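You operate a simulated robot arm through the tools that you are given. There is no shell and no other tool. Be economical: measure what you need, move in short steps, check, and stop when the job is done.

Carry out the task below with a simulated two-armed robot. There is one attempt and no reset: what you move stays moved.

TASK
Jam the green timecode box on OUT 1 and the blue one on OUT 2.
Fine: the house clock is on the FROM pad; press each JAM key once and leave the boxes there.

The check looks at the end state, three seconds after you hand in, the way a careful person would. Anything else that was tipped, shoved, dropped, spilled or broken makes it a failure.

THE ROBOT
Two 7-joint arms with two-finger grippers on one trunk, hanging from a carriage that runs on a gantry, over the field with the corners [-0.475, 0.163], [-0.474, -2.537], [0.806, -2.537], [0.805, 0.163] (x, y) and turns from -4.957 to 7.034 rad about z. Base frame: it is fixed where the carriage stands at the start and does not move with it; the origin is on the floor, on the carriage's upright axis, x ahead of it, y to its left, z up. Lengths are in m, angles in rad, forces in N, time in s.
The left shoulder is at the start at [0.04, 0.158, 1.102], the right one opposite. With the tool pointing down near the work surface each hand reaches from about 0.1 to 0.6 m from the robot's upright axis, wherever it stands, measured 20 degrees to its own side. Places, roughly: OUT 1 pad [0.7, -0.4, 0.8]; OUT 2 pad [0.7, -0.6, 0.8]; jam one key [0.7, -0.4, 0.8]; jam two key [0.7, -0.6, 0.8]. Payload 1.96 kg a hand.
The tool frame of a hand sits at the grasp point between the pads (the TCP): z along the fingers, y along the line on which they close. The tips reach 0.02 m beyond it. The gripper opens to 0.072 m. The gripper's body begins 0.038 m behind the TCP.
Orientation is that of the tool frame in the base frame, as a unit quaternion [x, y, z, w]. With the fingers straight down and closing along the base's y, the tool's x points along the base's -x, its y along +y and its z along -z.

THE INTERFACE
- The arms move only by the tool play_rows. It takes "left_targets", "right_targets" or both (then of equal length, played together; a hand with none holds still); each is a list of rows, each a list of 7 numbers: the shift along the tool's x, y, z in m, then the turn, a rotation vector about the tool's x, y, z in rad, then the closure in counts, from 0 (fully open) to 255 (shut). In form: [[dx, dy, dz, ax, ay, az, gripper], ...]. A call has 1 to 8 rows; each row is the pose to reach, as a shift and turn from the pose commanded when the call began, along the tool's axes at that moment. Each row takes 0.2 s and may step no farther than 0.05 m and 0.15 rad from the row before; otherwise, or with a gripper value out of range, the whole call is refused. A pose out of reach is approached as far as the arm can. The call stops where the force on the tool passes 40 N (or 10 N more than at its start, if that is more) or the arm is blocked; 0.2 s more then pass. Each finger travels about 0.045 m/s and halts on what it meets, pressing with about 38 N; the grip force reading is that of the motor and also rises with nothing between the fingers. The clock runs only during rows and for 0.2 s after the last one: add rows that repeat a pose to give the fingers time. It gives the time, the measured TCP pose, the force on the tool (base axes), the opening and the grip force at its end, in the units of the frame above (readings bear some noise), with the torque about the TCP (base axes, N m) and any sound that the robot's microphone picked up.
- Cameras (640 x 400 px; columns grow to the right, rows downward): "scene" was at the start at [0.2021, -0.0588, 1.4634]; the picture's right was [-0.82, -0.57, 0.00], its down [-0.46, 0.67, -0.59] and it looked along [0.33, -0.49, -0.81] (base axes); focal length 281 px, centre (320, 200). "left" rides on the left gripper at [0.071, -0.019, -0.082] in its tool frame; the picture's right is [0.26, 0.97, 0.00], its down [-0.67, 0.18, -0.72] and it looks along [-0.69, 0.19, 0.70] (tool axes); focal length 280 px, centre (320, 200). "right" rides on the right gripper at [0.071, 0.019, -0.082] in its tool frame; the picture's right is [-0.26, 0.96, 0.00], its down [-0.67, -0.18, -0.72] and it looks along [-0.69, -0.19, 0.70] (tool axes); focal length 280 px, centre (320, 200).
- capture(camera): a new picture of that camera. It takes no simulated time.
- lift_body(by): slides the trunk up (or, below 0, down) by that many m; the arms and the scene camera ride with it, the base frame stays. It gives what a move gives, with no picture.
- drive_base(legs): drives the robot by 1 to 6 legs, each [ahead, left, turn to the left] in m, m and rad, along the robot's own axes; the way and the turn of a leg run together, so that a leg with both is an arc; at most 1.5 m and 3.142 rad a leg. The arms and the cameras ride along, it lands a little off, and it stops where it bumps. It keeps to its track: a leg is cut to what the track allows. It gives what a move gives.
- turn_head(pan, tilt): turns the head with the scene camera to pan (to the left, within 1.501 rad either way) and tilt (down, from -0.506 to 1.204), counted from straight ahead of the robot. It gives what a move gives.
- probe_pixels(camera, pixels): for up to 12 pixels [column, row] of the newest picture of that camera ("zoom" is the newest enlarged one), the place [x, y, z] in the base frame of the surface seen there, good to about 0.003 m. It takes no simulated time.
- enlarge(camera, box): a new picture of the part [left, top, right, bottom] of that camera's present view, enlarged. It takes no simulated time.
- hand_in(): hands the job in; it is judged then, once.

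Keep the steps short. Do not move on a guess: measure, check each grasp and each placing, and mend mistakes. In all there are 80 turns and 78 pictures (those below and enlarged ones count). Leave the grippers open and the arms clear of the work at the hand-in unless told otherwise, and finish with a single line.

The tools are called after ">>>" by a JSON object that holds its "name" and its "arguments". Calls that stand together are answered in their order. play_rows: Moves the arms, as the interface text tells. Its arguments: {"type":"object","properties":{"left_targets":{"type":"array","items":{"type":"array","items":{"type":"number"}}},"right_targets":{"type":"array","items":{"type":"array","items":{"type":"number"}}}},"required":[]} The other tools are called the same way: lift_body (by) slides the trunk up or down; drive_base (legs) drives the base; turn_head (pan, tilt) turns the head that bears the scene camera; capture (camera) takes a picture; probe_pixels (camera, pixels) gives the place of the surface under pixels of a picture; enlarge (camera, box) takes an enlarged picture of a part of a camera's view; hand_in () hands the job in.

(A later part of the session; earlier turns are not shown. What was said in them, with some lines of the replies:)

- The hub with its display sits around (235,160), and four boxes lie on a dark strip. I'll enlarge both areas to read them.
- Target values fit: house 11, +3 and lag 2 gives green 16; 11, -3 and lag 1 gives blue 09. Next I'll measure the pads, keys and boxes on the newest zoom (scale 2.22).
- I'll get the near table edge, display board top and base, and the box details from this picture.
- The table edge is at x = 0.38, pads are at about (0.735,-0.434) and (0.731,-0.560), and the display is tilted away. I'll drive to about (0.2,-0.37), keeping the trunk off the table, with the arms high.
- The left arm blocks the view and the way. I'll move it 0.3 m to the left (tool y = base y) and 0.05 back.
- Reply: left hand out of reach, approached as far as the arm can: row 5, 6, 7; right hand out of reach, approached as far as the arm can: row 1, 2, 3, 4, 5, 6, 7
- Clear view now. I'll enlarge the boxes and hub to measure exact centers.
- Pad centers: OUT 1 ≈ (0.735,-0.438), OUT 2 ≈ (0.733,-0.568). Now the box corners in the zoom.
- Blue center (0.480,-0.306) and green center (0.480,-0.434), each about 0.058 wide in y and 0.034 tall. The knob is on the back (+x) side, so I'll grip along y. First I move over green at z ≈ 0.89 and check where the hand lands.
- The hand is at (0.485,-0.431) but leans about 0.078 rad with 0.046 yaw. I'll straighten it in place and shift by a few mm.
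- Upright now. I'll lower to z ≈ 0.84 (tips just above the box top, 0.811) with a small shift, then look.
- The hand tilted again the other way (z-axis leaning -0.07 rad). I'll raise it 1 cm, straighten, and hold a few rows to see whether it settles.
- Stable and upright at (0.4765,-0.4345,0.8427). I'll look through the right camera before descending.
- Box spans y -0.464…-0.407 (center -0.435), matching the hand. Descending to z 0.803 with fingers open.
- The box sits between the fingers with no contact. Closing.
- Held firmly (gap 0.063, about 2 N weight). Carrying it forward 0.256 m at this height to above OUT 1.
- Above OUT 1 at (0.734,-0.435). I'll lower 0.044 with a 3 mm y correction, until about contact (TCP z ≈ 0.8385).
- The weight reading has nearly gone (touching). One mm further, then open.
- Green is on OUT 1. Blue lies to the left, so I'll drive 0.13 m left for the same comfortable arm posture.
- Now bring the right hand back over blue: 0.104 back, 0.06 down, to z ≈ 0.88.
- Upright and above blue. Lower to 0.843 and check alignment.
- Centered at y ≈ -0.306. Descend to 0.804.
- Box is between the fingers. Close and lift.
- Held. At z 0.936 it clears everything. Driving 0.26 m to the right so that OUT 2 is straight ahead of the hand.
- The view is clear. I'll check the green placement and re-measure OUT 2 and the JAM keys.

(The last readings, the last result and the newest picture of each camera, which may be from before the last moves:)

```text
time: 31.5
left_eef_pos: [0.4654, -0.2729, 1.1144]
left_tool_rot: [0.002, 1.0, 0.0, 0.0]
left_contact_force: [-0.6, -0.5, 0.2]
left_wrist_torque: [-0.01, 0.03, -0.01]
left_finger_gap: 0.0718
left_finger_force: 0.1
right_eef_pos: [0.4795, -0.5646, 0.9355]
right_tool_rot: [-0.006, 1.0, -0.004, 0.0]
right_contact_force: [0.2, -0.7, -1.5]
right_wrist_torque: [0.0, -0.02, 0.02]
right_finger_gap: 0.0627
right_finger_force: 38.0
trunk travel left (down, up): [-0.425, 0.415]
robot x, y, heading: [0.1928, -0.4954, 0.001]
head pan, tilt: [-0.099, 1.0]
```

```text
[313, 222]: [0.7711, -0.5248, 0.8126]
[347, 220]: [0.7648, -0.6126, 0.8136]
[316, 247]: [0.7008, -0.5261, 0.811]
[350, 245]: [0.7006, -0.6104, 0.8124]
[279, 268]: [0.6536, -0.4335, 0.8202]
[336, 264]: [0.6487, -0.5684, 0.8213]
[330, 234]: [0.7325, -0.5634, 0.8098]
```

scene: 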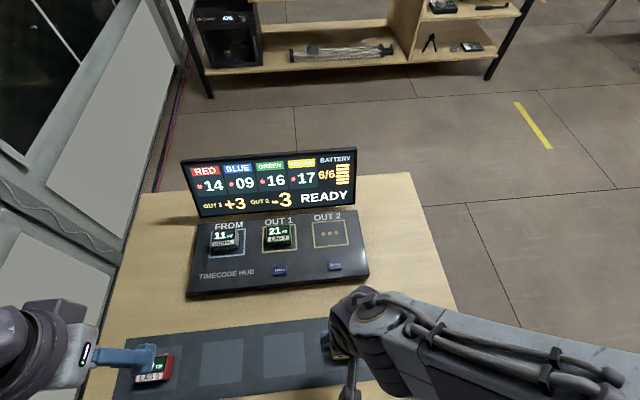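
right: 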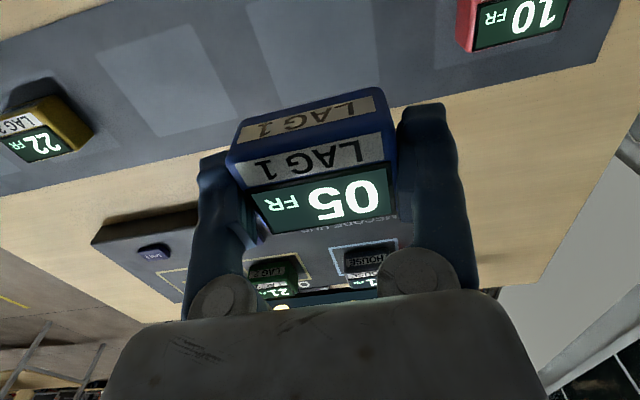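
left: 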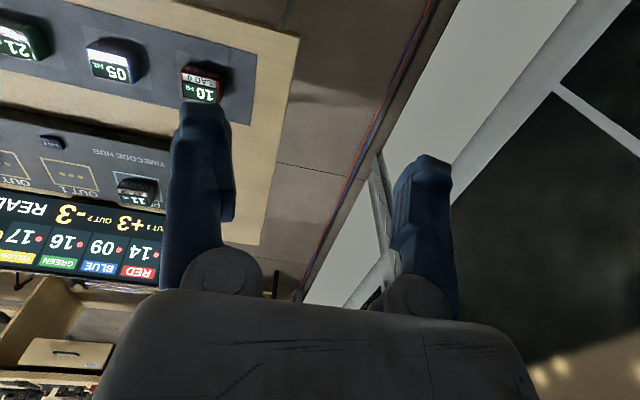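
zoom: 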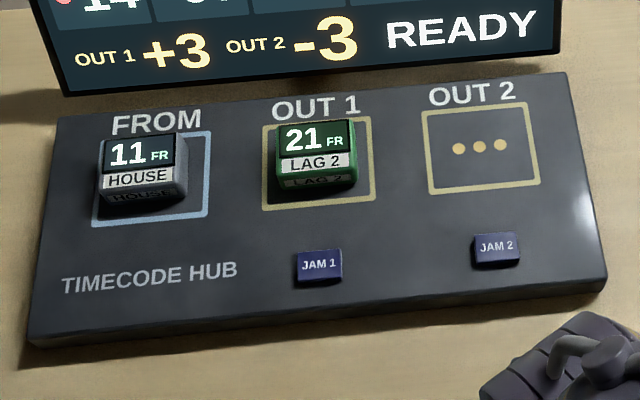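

Green sits well within OUT 1. OUT 2 center is (0.734,-0.568). Carrying blue forward and down to z ≈ 0.886.

>>> {"name": "play_rows", "arguments": {"right_targets": [[-0.04, 0, 0, 0, 0, 0, 130], [-0.08, 0, 0, 0, 0, 0, 130], [-0.12, -0.001, 0, 0, 0, 0, 130], [-0.16, -0.002, 0.01, 0, 0, 0, 130], [-0.2, -0.003, 0.02, 0, 0, 0, 130], [-0.23, -0.003, 0.04, 0, 0, 0, 130], [-0.254, -0.003, 0.05, 0, 0, 0, 130], [-0.254, -0.003, 0.05, 0, 0, 0, 130]]}}

>>> {"name": "capture", "arguments": {"camera": "right"}}

```text
time: 33.3
left_eef_pos: [0.4654, -0.2715, 1.1145]
left_tool_rot: [0.002, 1.0, 0.0, 0.0]
left_contact_force: [-0.2, 0.0, -0.3]
left_wrist_torque: [-0.03, 0.03, -0.02]
left_finger_gap: 0.0724
left_finger_force: 0.0
right_eef_pos: [0.7334, -0.5645, 0.8841]
right_tool_rot: [-0.006, 1.0, -0.004, -0.001]
right_contact_force: [0.3, -0.1, -1.4]
right_wrist_torque: [-0.03, 0.01, -0.02]
right_finger_gap: 0.0627
right_finger_force: 37.8
trunk travel left (down, up): [-0.425, 0.415]
robot x, y, heading: [0.1948, -0.4989, -0.003]
head pan, tilt: [-0.099, 1.0]
```

```text
48 pictures are left
```

right: 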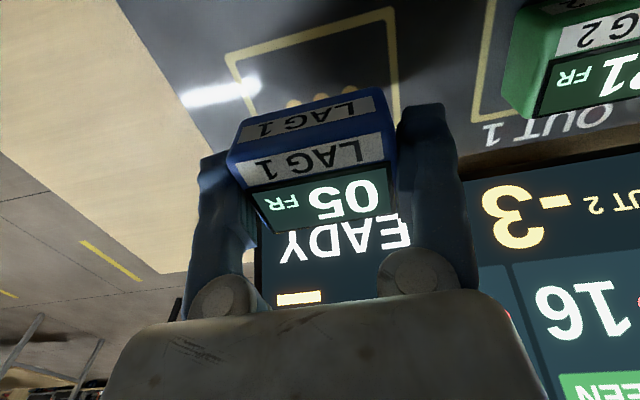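

Above OUT 2. Lowering 0.0455 with -3 mm in y.

>>> {"name": "play_rows", "arguments": {"right_targets": [[0, -0.003, 0.015, 0, 0, 0, 130], [0, -0.003, 0.03, 0, 0, 0, 130], [0, -0.003, 0.038, 0, 0, 0, 130], [0, -0.003, 0.042, 0, 0, 0, 130], [0, -0.003, 0.0455, 0, 0, 0, 130], [0, -0.003, 0.0455, 0, 0, 0, 130]]}}

>>> {"name": "capture", "arguments": {"camera": "right"}}

```text
time: 34.7
left_eef_pos: [0.4648, -0.272, 1.1147]
left_tool_rot: [0.002, 1.0, -0.001, 0.0]
left_contact_force: [-0.5, 1.1, -0.2]
left_wrist_torque: [0.0, 0.02, 0.01]
left_finger_gap: 0.0719
left_finger_force: 0.1
right_eef_pos: [0.7345, -0.5668, 0.8401]
right_tool_rot: [-0.006, 1.0, -0.004, 0.0]
right_contact_force: [-1.0, 0.7, -1.2]
right_wrist_torque: [0.03, 0.0, 0.01]
right_finger_gap: 0.0628
right_finger_force: 38.2
trunk travel left (down, up): [-0.425, 0.415]
robot x, y, heading: [0.1957, -0.4974, -0.003]
head pan, tilt: [-0.099, 1.0]
```

```text
47 pictures are left
```

right: 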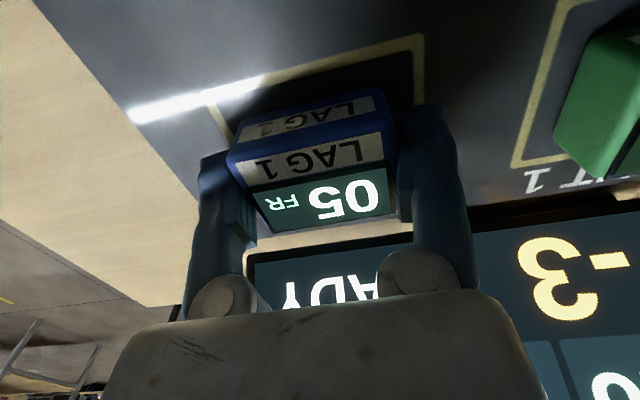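

Slightly above contact, so I'll ease down until the force rises.

>>> {"name": "play_rows", "arguments": {"right_targets": [[0, 0, 0.001, 0, 0, 0, 130], [0, 0, 0.001, 0, 0, 0, 130], [0, 0, 0.001, 0, 0, 0, 130]]}}

```text
time: 35.5
left_eef_pos: [0.465, -0.272, 1.1151]
left_tool_rot: [0.001, 1.0, 0.0, 0.0]
left_contact_force: [-0.2, -0.9, -0.3]
left_wrist_torque: [-0.01, -0.01, 0.01]
left_finger_gap: 0.0721
left_finger_force: 0.1
right_eef_pos: [0.7332, -0.5672, 0.8386]
right_tool_rot: [-0.006, 1.0, -0.005, 0.001]
right_contact_force: [0.1, -0.2, -0.8]
right_wrist_torque: [-0.01, -0.01, -0.01]
right_finger_gap: 0.0627
right_finger_force: 37.8
trunk travel left (down, up): [-0.425, 0.415]
robot x, y, heading: [0.1989, -0.4969, -0.0]
head pan, tilt: [-0.099, 1.0]
```

Same height as green's release (0.8385). Opening, then rising and backing off toward the keys.

>>> {"name": "play_rows", "arguments": {"right_targets": [[0, 0, 0, 0, 0, 0, 0], [0, 0, 0, 0, 0, 0, 0], [0, 0, 0, 0, 0, 0, 0]]}}

>>> {"name": "play_rows", "arguments": {"right_targets": [[0, 0, -0.02, 0, 0, 0, 0], [0, 0, -0.04, 0, 0, 0, 0], [0, 0, -0.07, 0, 0, 0, 0], [0, 0, -0.1, 0, 0, 0, 0], [0.05, 0, -0.1, 0, 0, 0, 0], [0.1, 0, -0.1, 0, 0, 0, 0], [0.15, 0, -0.1, 0, 0, 0, 0], [0.2, 0, -0.1, 0, 0, 0, 0]]}}

>>> {"name": "enlarge", "arguments": {"camera": "scene", "box": [170, 130, 390, 300]}}

```text
time: 36.3
left_eef_pos: [0.4652, -0.2716, 1.1145]
left_tool_rot: [0.002, 1.0, 0.0, -0.001]
left_contact_force: [0.5, -0.4, 0.4]
left_wrist_torque: [-0.04, -0.04, -0.01]
left_finger_gap: 0.072
left_finger_force: 0.0
right_eef_pos: [0.7345, -0.5661, 0.8386]
right_tool_rot: [-0.006, 1.0, -0.005, 0.0]
right_contact_force: [-0.1, 0.3, 0.6]
right_wrist_torque: [-0.01, -0.03, -0.01]
right_finger_gap: 0.0722
right_finger_force: 0.0
trunk travel left (down, up): [-0.425, 0.415]
robot x, y, heading: [0.1989, -0.4997, -0.005]
head pan, tilt: [-0.099, 1.0]
```

```text
time: 38.1
left_eef_pos: [0.4652, -0.2736, 1.1154]
left_tool_rot: [0.001, 1.0, 0.0, 0.001]
left_contact_force: [0.3, -0.6, -0.6]
left_wrist_torque: [0.02, 0.0, 0.02]
left_finger_gap: 0.0719
left_finger_force: 0.0
right_eef_pos: [0.5327, -0.5698, 0.9386]
right_tool_rot: [-0.006, 1.0, -0.003, 0.0]
right_contact_force: [0.2, 0.0, -1.1]
right_wrist_torque: [-0.03, -0.02, -0.01]
right_finger_gap: 0.072
right_finger_force: 0.0
trunk travel left (down, up): [-0.425, 0.415]
robot x, y, heading: [0.1958, -0.4978, -0.003]
head pan, tilt: [-0.099, 1.0]
```

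```text
2.35 times, centred on (280, 215) of scene
```

zoom: 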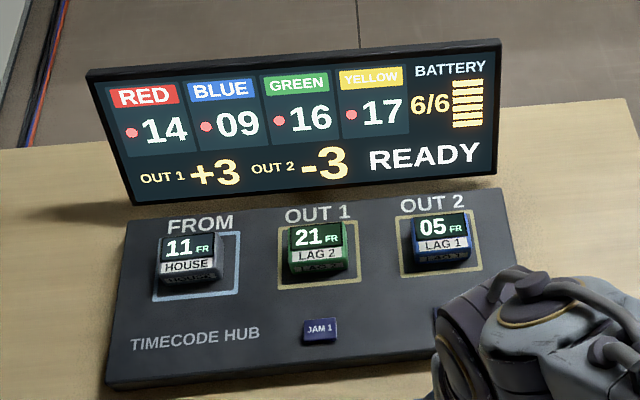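

Both boxes are placed on their pads and the display reads READY, 6/6. I'll close the right fingers and go above JAM 2 at (0.649,-0.568, top 0.821), tips at ~0.84.

>>> {"name": "play_rows", "arguments": {"right_targets": [[-0.03, 0, 0, 0, 0, 0, 255], [-0.07, 0, 0, 0, 0, 0, 255], [-0.1, 0, 0.02, 0, 0, 0, 255], [-0.117, 0.001, 0.05, 0, 0, 0, 255], [-0.117, 0.001, 0.078, 0, 0, 0, 255], [-0.117, 0.001, 0.078, 0, 0, 0, 255], [-0.117, 0.001, 0.078, 0, 0, 0, 255]]}}

>>> {"name": "capture", "arguments": {"camera": "right"}}

>>> {"name": "enlarge", "arguments": {"camera": "scene", "box": [240, 190, 440, 310]}}

```text
time: 39.7
left_eef_pos: [0.4664, -0.2721, 1.1153]
left_tool_rot: [0.002, 1.0, 0.0, 0.0]
left_contact_force: [-0.5, 0.0, 0.9]
left_wrist_torque: [-0.01, 0.03, 0.03]
left_finger_gap: 0.0718
left_finger_force: 0.1
right_eef_pos: [0.651, -0.5674, 0.8615]
right_tool_rot: [-0.006, 1.0, -0.005, 0.001]
right_contact_force: [0.4, 0.4, 0.7]
right_wrist_torque: [0.01, 0.03, -0.01]
right_finger_gap: 0.0001
right_finger_force: 29.8
trunk travel left (down, up): [-0.425, 0.415]
robot x, y, heading: [0.1952, -0.499, -0.005]
head pan, tilt: [-0.099, 1.0]
```

```text
45 pictures are left
```

right: 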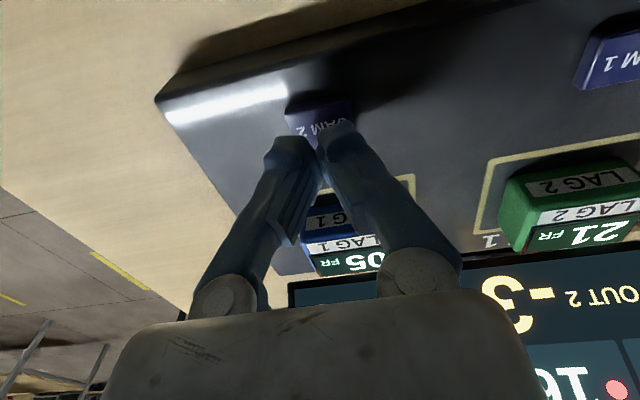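

```text
3.20 times, centred on (340, 250) of scene
```

zoom: 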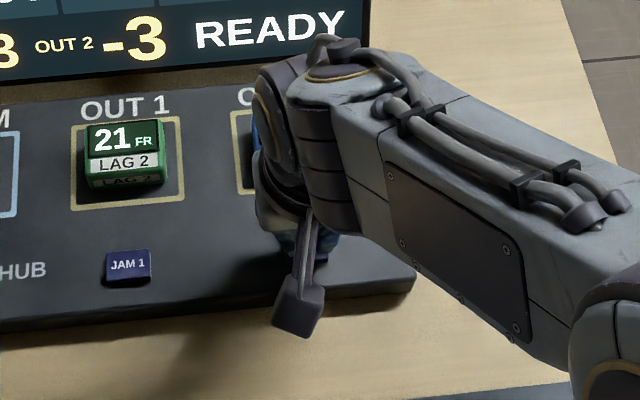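

The key shows at (318,118) just under the tips. Probing its extent.

>>> {"name": "probe_pixels", "arguments": {"camera": "right", "pixels": [[292, 118], [345, 105], [300, 135], [318, 115], [600, 50], [635, 40], [590, 80], [320, 150], [290, 145], [340, 125], [610, 65]]}}

```text
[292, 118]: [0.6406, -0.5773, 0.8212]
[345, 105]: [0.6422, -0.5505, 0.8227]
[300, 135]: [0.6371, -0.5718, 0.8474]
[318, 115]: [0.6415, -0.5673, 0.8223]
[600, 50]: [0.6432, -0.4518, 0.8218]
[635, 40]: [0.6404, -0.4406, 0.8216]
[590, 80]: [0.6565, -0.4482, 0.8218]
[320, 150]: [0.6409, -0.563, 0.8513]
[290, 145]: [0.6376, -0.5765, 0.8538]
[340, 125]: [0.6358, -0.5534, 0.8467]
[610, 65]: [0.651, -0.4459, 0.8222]
```

Aligned. Press: down to just above the key (tip 0.824), then slowly to ~4 mm depth.

>>> {"name": "play_rows", "arguments": {"right_targets": [[0.001, 0, 0.01, 0, 0, 0, 255], [0.001, 0, 0.017, 0, 0, 0, 255], [0.001, 0, 0.0185, 0, 0, 0, 255], [0.001, 0, 0.02, 0, 0, 0, 255], [0.001, 0, 0.0215, 0, 0, 0, 255], [0.001, 0, 0.023, 0, 0, 0, 255]]}}

>>> {"name": "enlarge", "arguments": {"camera": "scene", "box": [170, 130, 390, 300]}}

```text
time: 41.1
left_eef_pos: [0.4667, -0.2722, 1.1136]
left_tool_rot: [0.001, 1.0, 0.0, 0.0]
left_contact_force: [0.2, 0.6, -0.5]
left_wrist_torque: [0.01, 0.01, -0.02]
left_finger_gap: 0.0719
left_finger_force: 0.2
right_eef_pos: [0.65, -0.5669, 0.8385]
right_tool_rot: [-0.005, 1.0, -0.005, -0.001]
right_contact_force: [-1.6, -0.1, 1.0]
right_wrist_torque: [0.01, -0.02, 0.0]
right_finger_gap: 0.0
right_finger_force: 28.9
trunk travel left (down, up): [-0.425, 0.415]
robot x, y, heading: [0.194, -0.5015, -0.003]
head pan, tilt: [-0.099, 1.0]
```

```text
2.35 times, centred on (280, 215) of scene
```

zoom: 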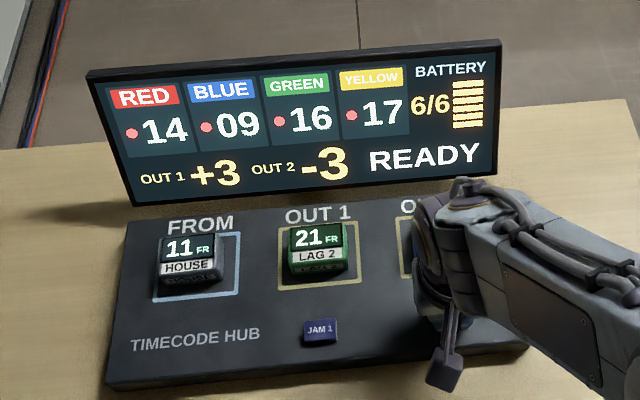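

Tip at ~0.8185 with ~1 N and no click yet. Continue 3 mm.

>>> {"name": "play_rows", "arguments": {"right_targets": [[0, 0, 0.001, 0, 0, 0, 255], [0, 0, 0.002, 0, 0, 0, 255], [0, 0, 0.003, 0, 0, 0, 255]]}}

>>> {"name": "enlarge", "arguments": {"camera": "scene", "box": [170, 130, 390, 300]}}

```text
time: 41.9
left_eef_pos: [0.4662, -0.2721, 1.1148]
left_tool_rot: [0.002, 1.0, 0.0, 0.0]
left_contact_force: [0.4, 0.4, -0.2]
left_wrist_torque: [-0.01, 0.01, -0.01]
left_finger_gap: 0.0722
left_finger_force: 0.1
right_eef_pos: [0.6499, -0.5665, 0.8349]
right_tool_rot: [-0.006, 1.0, -0.004, 0.0]
right_contact_force: [-3.1, -0.3, 5.8]
right_wrist_torque: [0.02, -0.01, -0.03]
right_finger_gap: 0.0061
right_finger_force: 29.4
trunk travel left (down, up): [-0.425, 0.415]
robot x, y, heading: [0.1983, -0.501, -0.003]
head pan, tilt: [-0.099, 1.0]
heard: click
```

```text
2.35 times, centred on (280, 215) of scene
```

zoom: 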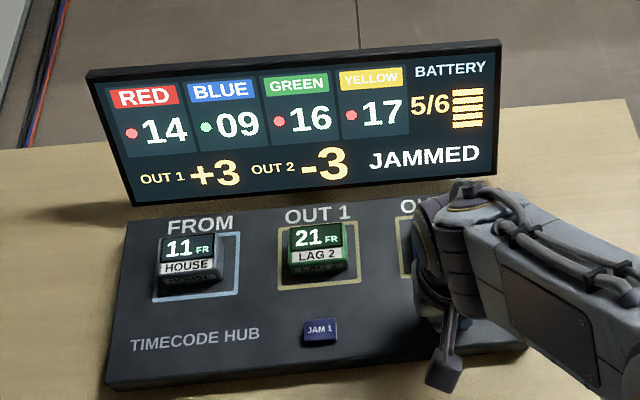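

Click heard: JAMMED, BLUE dot green, battery 5/6. Raise straight up 0.09, then drive 0.134 left to JAM 1.

>>> {"name": "play_rows", "arguments": {"right_targets": [[0, 0, -0.02, 0, 0, 0, 255], [0, 0, -0.05, 0, 0, 0, 255], [0, 0, -0.09, 0, 0, 0, 255], [0, 0, -0.09, 0, 0, 0, 255]]}}

>>> {"name": "drive_base", "arguments": {"legs": [[0.0, 0.133, 0.0]]}}

>>> {"name": "capture", "arguments": {"camera": "right"}}

```text
time: 42.9
left_eef_pos: [0.4647, -0.2725, 1.1138]
left_tool_rot: [0.002, 1.0, 0.0, 0.0]
left_contact_force: [-0.4, 0.6, 0.4]
left_wrist_torque: [-0.01, -0.02, -0.02]
left_finger_gap: 0.0722
left_finger_force: 0.0
right_eef_pos: [0.6503, -0.5669, 0.9253]
right_tool_rot: [-0.006, 1.0, -0.004, 0.0]
right_contact_force: [-0.3, 0.2, 0.0]
right_wrist_torque: [-0.01, 0.0, 0.02]
right_finger_gap: 0.0
right_finger_force: 29.3
trunk travel left (down, up): [-0.425, 0.415]
robot x, y, heading: [0.1946, -0.4968, -0.001]
head pan, tilt: [-0.099, 1.0]
```

```text
time: 44.2
left_eef_pos: [0.4659, -0.1391, 1.1146]
left_tool_rot: [0.002, 1.0, 0.0, 0.0]
left_contact_force: [0.1, -0.1, -0.8]
left_wrist_torque: [-0.05, 0.0, 0.01]
left_finger_gap: 0.0722
left_finger_force: 0.2
right_eef_pos: [0.6503, -0.4337, 0.9241]
right_tool_rot: [-0.007, 1.0, -0.004, 0.001]
right_contact_force: [0.2, 0.9, 0.6]
right_wrist_torque: [-0.02, -0.02, -0.01]
right_finger_gap: 0.0002
right_finger_force: 29.5
trunk travel left (down, up): [-0.425, 0.415]
robot x, y, heading: [0.1987, -0.3689, -0.002]
head pan, tilt: [-0.099, 1.0]
```

```text
41 pictures are left
```

right: 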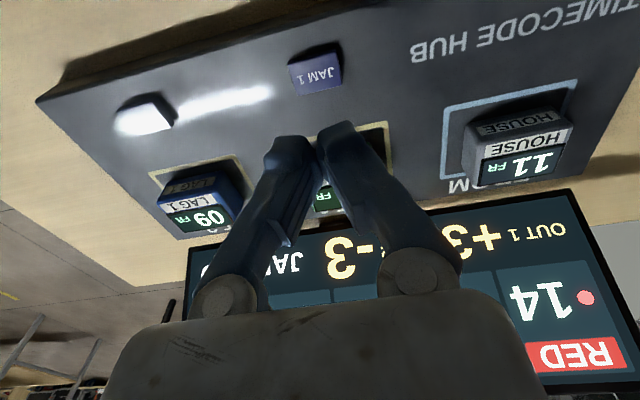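

Blue now shows 09. I'll measure the JAM 1 key at (316,75).

>>> {"name": "probe_pixels", "arguments": {"camera": "right", "pixels": [[293, 72], [337, 62], [315, 62], [319, 85], [316, 73], [299, 90], [337, 80]]}}

```text
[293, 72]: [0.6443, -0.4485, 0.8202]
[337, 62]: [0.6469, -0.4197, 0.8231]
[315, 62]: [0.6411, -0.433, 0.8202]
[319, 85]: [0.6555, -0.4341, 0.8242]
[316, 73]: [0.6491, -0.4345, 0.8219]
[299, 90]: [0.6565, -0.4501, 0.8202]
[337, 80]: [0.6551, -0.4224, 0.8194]
```

Key center (0.649,-0.435), matching the hand. Lower to tip ~0.825, then to ~0.8185 as before.

>>> {"name": "play_rows", "arguments": {"right_targets": [[0.001, -0.001, 0.04, 0, 0, 0, 255], [0.001, -0.001, 0.07, 0, 0, 0, 255], [0.001, -0.001, 0.08, 0, 0, 0, 255], [0.001, -0.001, 0.083, 0, 0, 0, 255], [0.001, -0.001, 0.0845, 0, 0, 0, 255], [0.001, -0.001, 0.086, 0, 0, 0, 255]]}}

```text
time: 45.6
left_eef_pos: [0.4667, -0.1392, 1.1152]
left_tool_rot: [0.002, 1.0, 0.0, 0.001]
left_contact_force: [-0.4, -0.2, -0.1]
left_wrist_torque: [-0.02, -0.03, -0.03]
left_finger_gap: 0.0721
left_finger_force: 0.1
right_eef_pos: [0.649, -0.4366, 0.8377]
right_tool_rot: [-0.006, 1.0, -0.005, 0.0]
right_contact_force: [-1.1, 0.4, 0.3]
right_wrist_torque: [-0.05, 0.0, 0.01]
right_finger_gap: 0.0
right_finger_force: 29.5
trunk travel left (down, up): [-0.425, 0.415]
robot x, y, heading: [0.197, -0.3696, -0.002]
head pan, tilt: [-0.099, 1.0]
```

At the same height as before. Press 3 mm more.

>>> {"name": "play_rows", "arguments": {"right_targets": [[0, 0, 0.001, 0, 0, 0, 255], [0, 0, 0.002, 0, 0, 0, 255], [0, 0, 0.003, 0, 0, 0, 255]]}}

>>> {"name": "enlarge", "arguments": {"camera": "scene", "box": [210, 130, 430, 300]}}

```text
time: 46.4
left_eef_pos: [0.4675, -0.1407, 1.1142]
left_tool_rot: [0.001, 1.0, -0.001, 0.0]
left_contact_force: [-0.5, 0.1, -0.5]
left_wrist_torque: [-0.04, -0.02, -0.03]
left_finger_gap: 0.0721
left_finger_force: 0.0
right_eef_pos: [0.6501, -0.4355, 0.8348]
right_tool_rot: [-0.005, 1.0, -0.004, 0.001]
right_contact_force: [-0.2, -0.4, 2.7]
right_wrist_torque: [0.05, 0.02, 0.03]
right_finger_gap: 0.0061
right_finger_force: 29.6
trunk travel left (down, up): [-0.425, 0.415]
robot x, y, heading: [0.2003, -0.368, -0.005]
head pan, tilt: [-0.099, 1.0]
heard: click
```

```text
2.35 times, centred on (320, 215) of scene
```

zoom: 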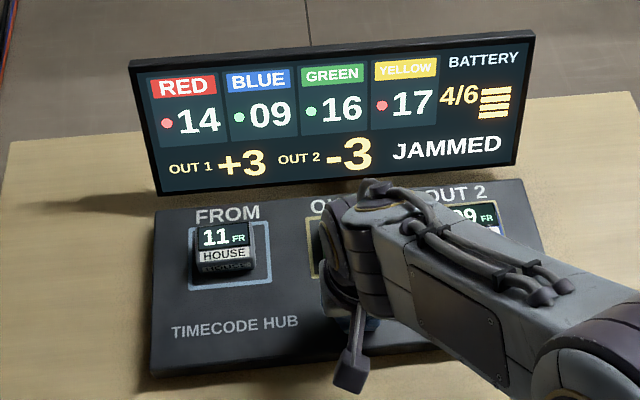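

Click: JAMMED, GREEN dot green, battery 4/6. Now I raise straight up, open the gripper at height and back away.

>>> {"name": "play_rows", "arguments": {"right_targets": [[0, 0, -0.03, 0, 0, 0, 255], [0, 0, -0.07, 0, 0, 0, 255], [0, 0, -0.11, 0, 0, 0, 255], [0, 0, -0.15, 0, 0, 0, 0], [0, 0, -0.19, 0, 0, 0, 0], [0, -0.04, -0.2, 0, 0, 0, 0], [0, -0.08, -0.2, 0, 0, 0, 0], [0, -0.12, -0.2, 0, 0, 0, 0]]}}

>>> {"name": "drive_base", "arguments": {"legs": [[-0.2, 0.0, 0.0]]}}

>>> {"name": "turn_head", "arguments": {"pan": -0.1, "tilt": 0.85}}

>>> {"name": "capture", "arguments": {"camera": "scene"}}

```text
time: 48.2
left_eef_pos: [0.4655, -0.1401, 1.1159]
left_tool_rot: [0.002, 1.0, 0.0, 0.001]
left_contact_force: [0.8, -0.6, -0.3]
left_wrist_torque: [0.01, -0.01, -0.03]
left_finger_gap: 0.0722
left_finger_force: 0.0
right_eef_pos: [0.6517, -0.5549, 1.0361]
right_tool_rot: [-0.006, 1.0, -0.005, 0.0]
right_contact_force: [-0.1, 0.0, -0.4]
right_wrist_torque: [0.01, -0.01, 0.04]
right_finger_gap: 0.0719
right_finger_force: 0.1
trunk travel left (down, up): [-0.425, 0.415]
robot x, y, heading: [0.1944, -0.3655, -0.004]
head pan, tilt: [-0.099, 1.0]
```

```text
time: 49.8
left_eef_pos: [0.264, -0.1394, 1.1145]
left_tool_rot: [0.002, 1.0, 0.0, 0.001]
left_contact_force: [0.0, 0.1, 0.3]
left_wrist_torque: [0.01, 0.02, -0.01]
left_finger_gap: 0.072
left_finger_force: 0.0
right_eef_pos: [0.4503, -0.5534, 1.0357]
right_tool_rot: [-0.006, 1.0, -0.005, 0.0]
right_contact_force: [-0.2, 0.5, 0.4]
right_wrist_torque: [0.0, 0.03, 0.02]
right_finger_gap: 0.0719
right_finger_force: 0.1
trunk travel left (down, up): [-0.425, 0.415]
robot x, y, heading: [-0.005, -0.3657, -0.005]
head pan, tilt: [-0.099, 1.0]
```

```text
time: 50.5
left_eef_pos: [0.2657, -0.14, 1.1152]
left_tool_rot: [0.002, 1.0, 0.001, -0.001]
left_contact_force: [-0.1, -0.6, 0.6]
left_wrist_torque: [-0.01, 0.01, -0.02]
left_finger_gap: 0.0722
left_finger_force: 0.1
right_eef_pos: [0.4513, -0.5539, 1.0352]
right_tool_rot: [-0.006, 1.0, -0.004, 0.001]
right_contact_force: [-0.9, -0.3, -0.6]
right_wrist_torque: [0.0, 0.03, 0.0]
right_finger_gap: 0.072
right_finger_force: 0.0
trunk travel left (down, up): [-0.425, 0.415]
robot x, y, heading: [-0.0051, -0.3659, -0.005]
head pan, tilt: [-0.099, 0.85]
```

```text
39 pictures are left
```

scene: 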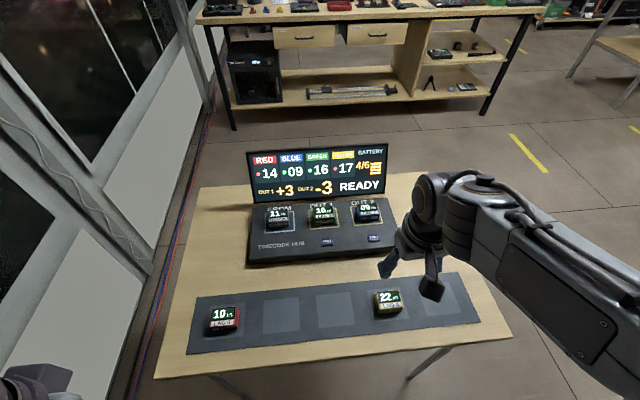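

>>> {"name": "enlarge", "arguments": {"camera": "scene", "box": [240, 135, 400, 265]}}

```text
3.08 times, centred on (320, 200) of scene
```

zoom: 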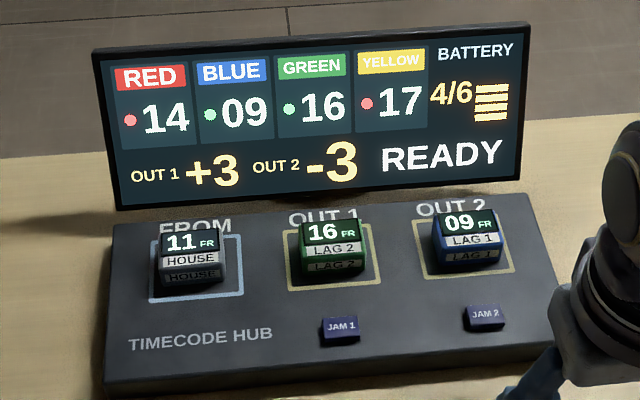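

Green reads 16 on OUT 1 and blue reads 09 on OUT 2. Both display dots are green, the other boxes are where they were, and the grippers are open and clear. Handing in.

>>> {"name": "hand_in", "arguments": {}}

```text
The job is handed in.
```

Done: the green box is jammed on OUT 1 (reads 16) and the blue box on OUT 2 (reads 09), with each JAM key pressed once and both boxes left on their pads.
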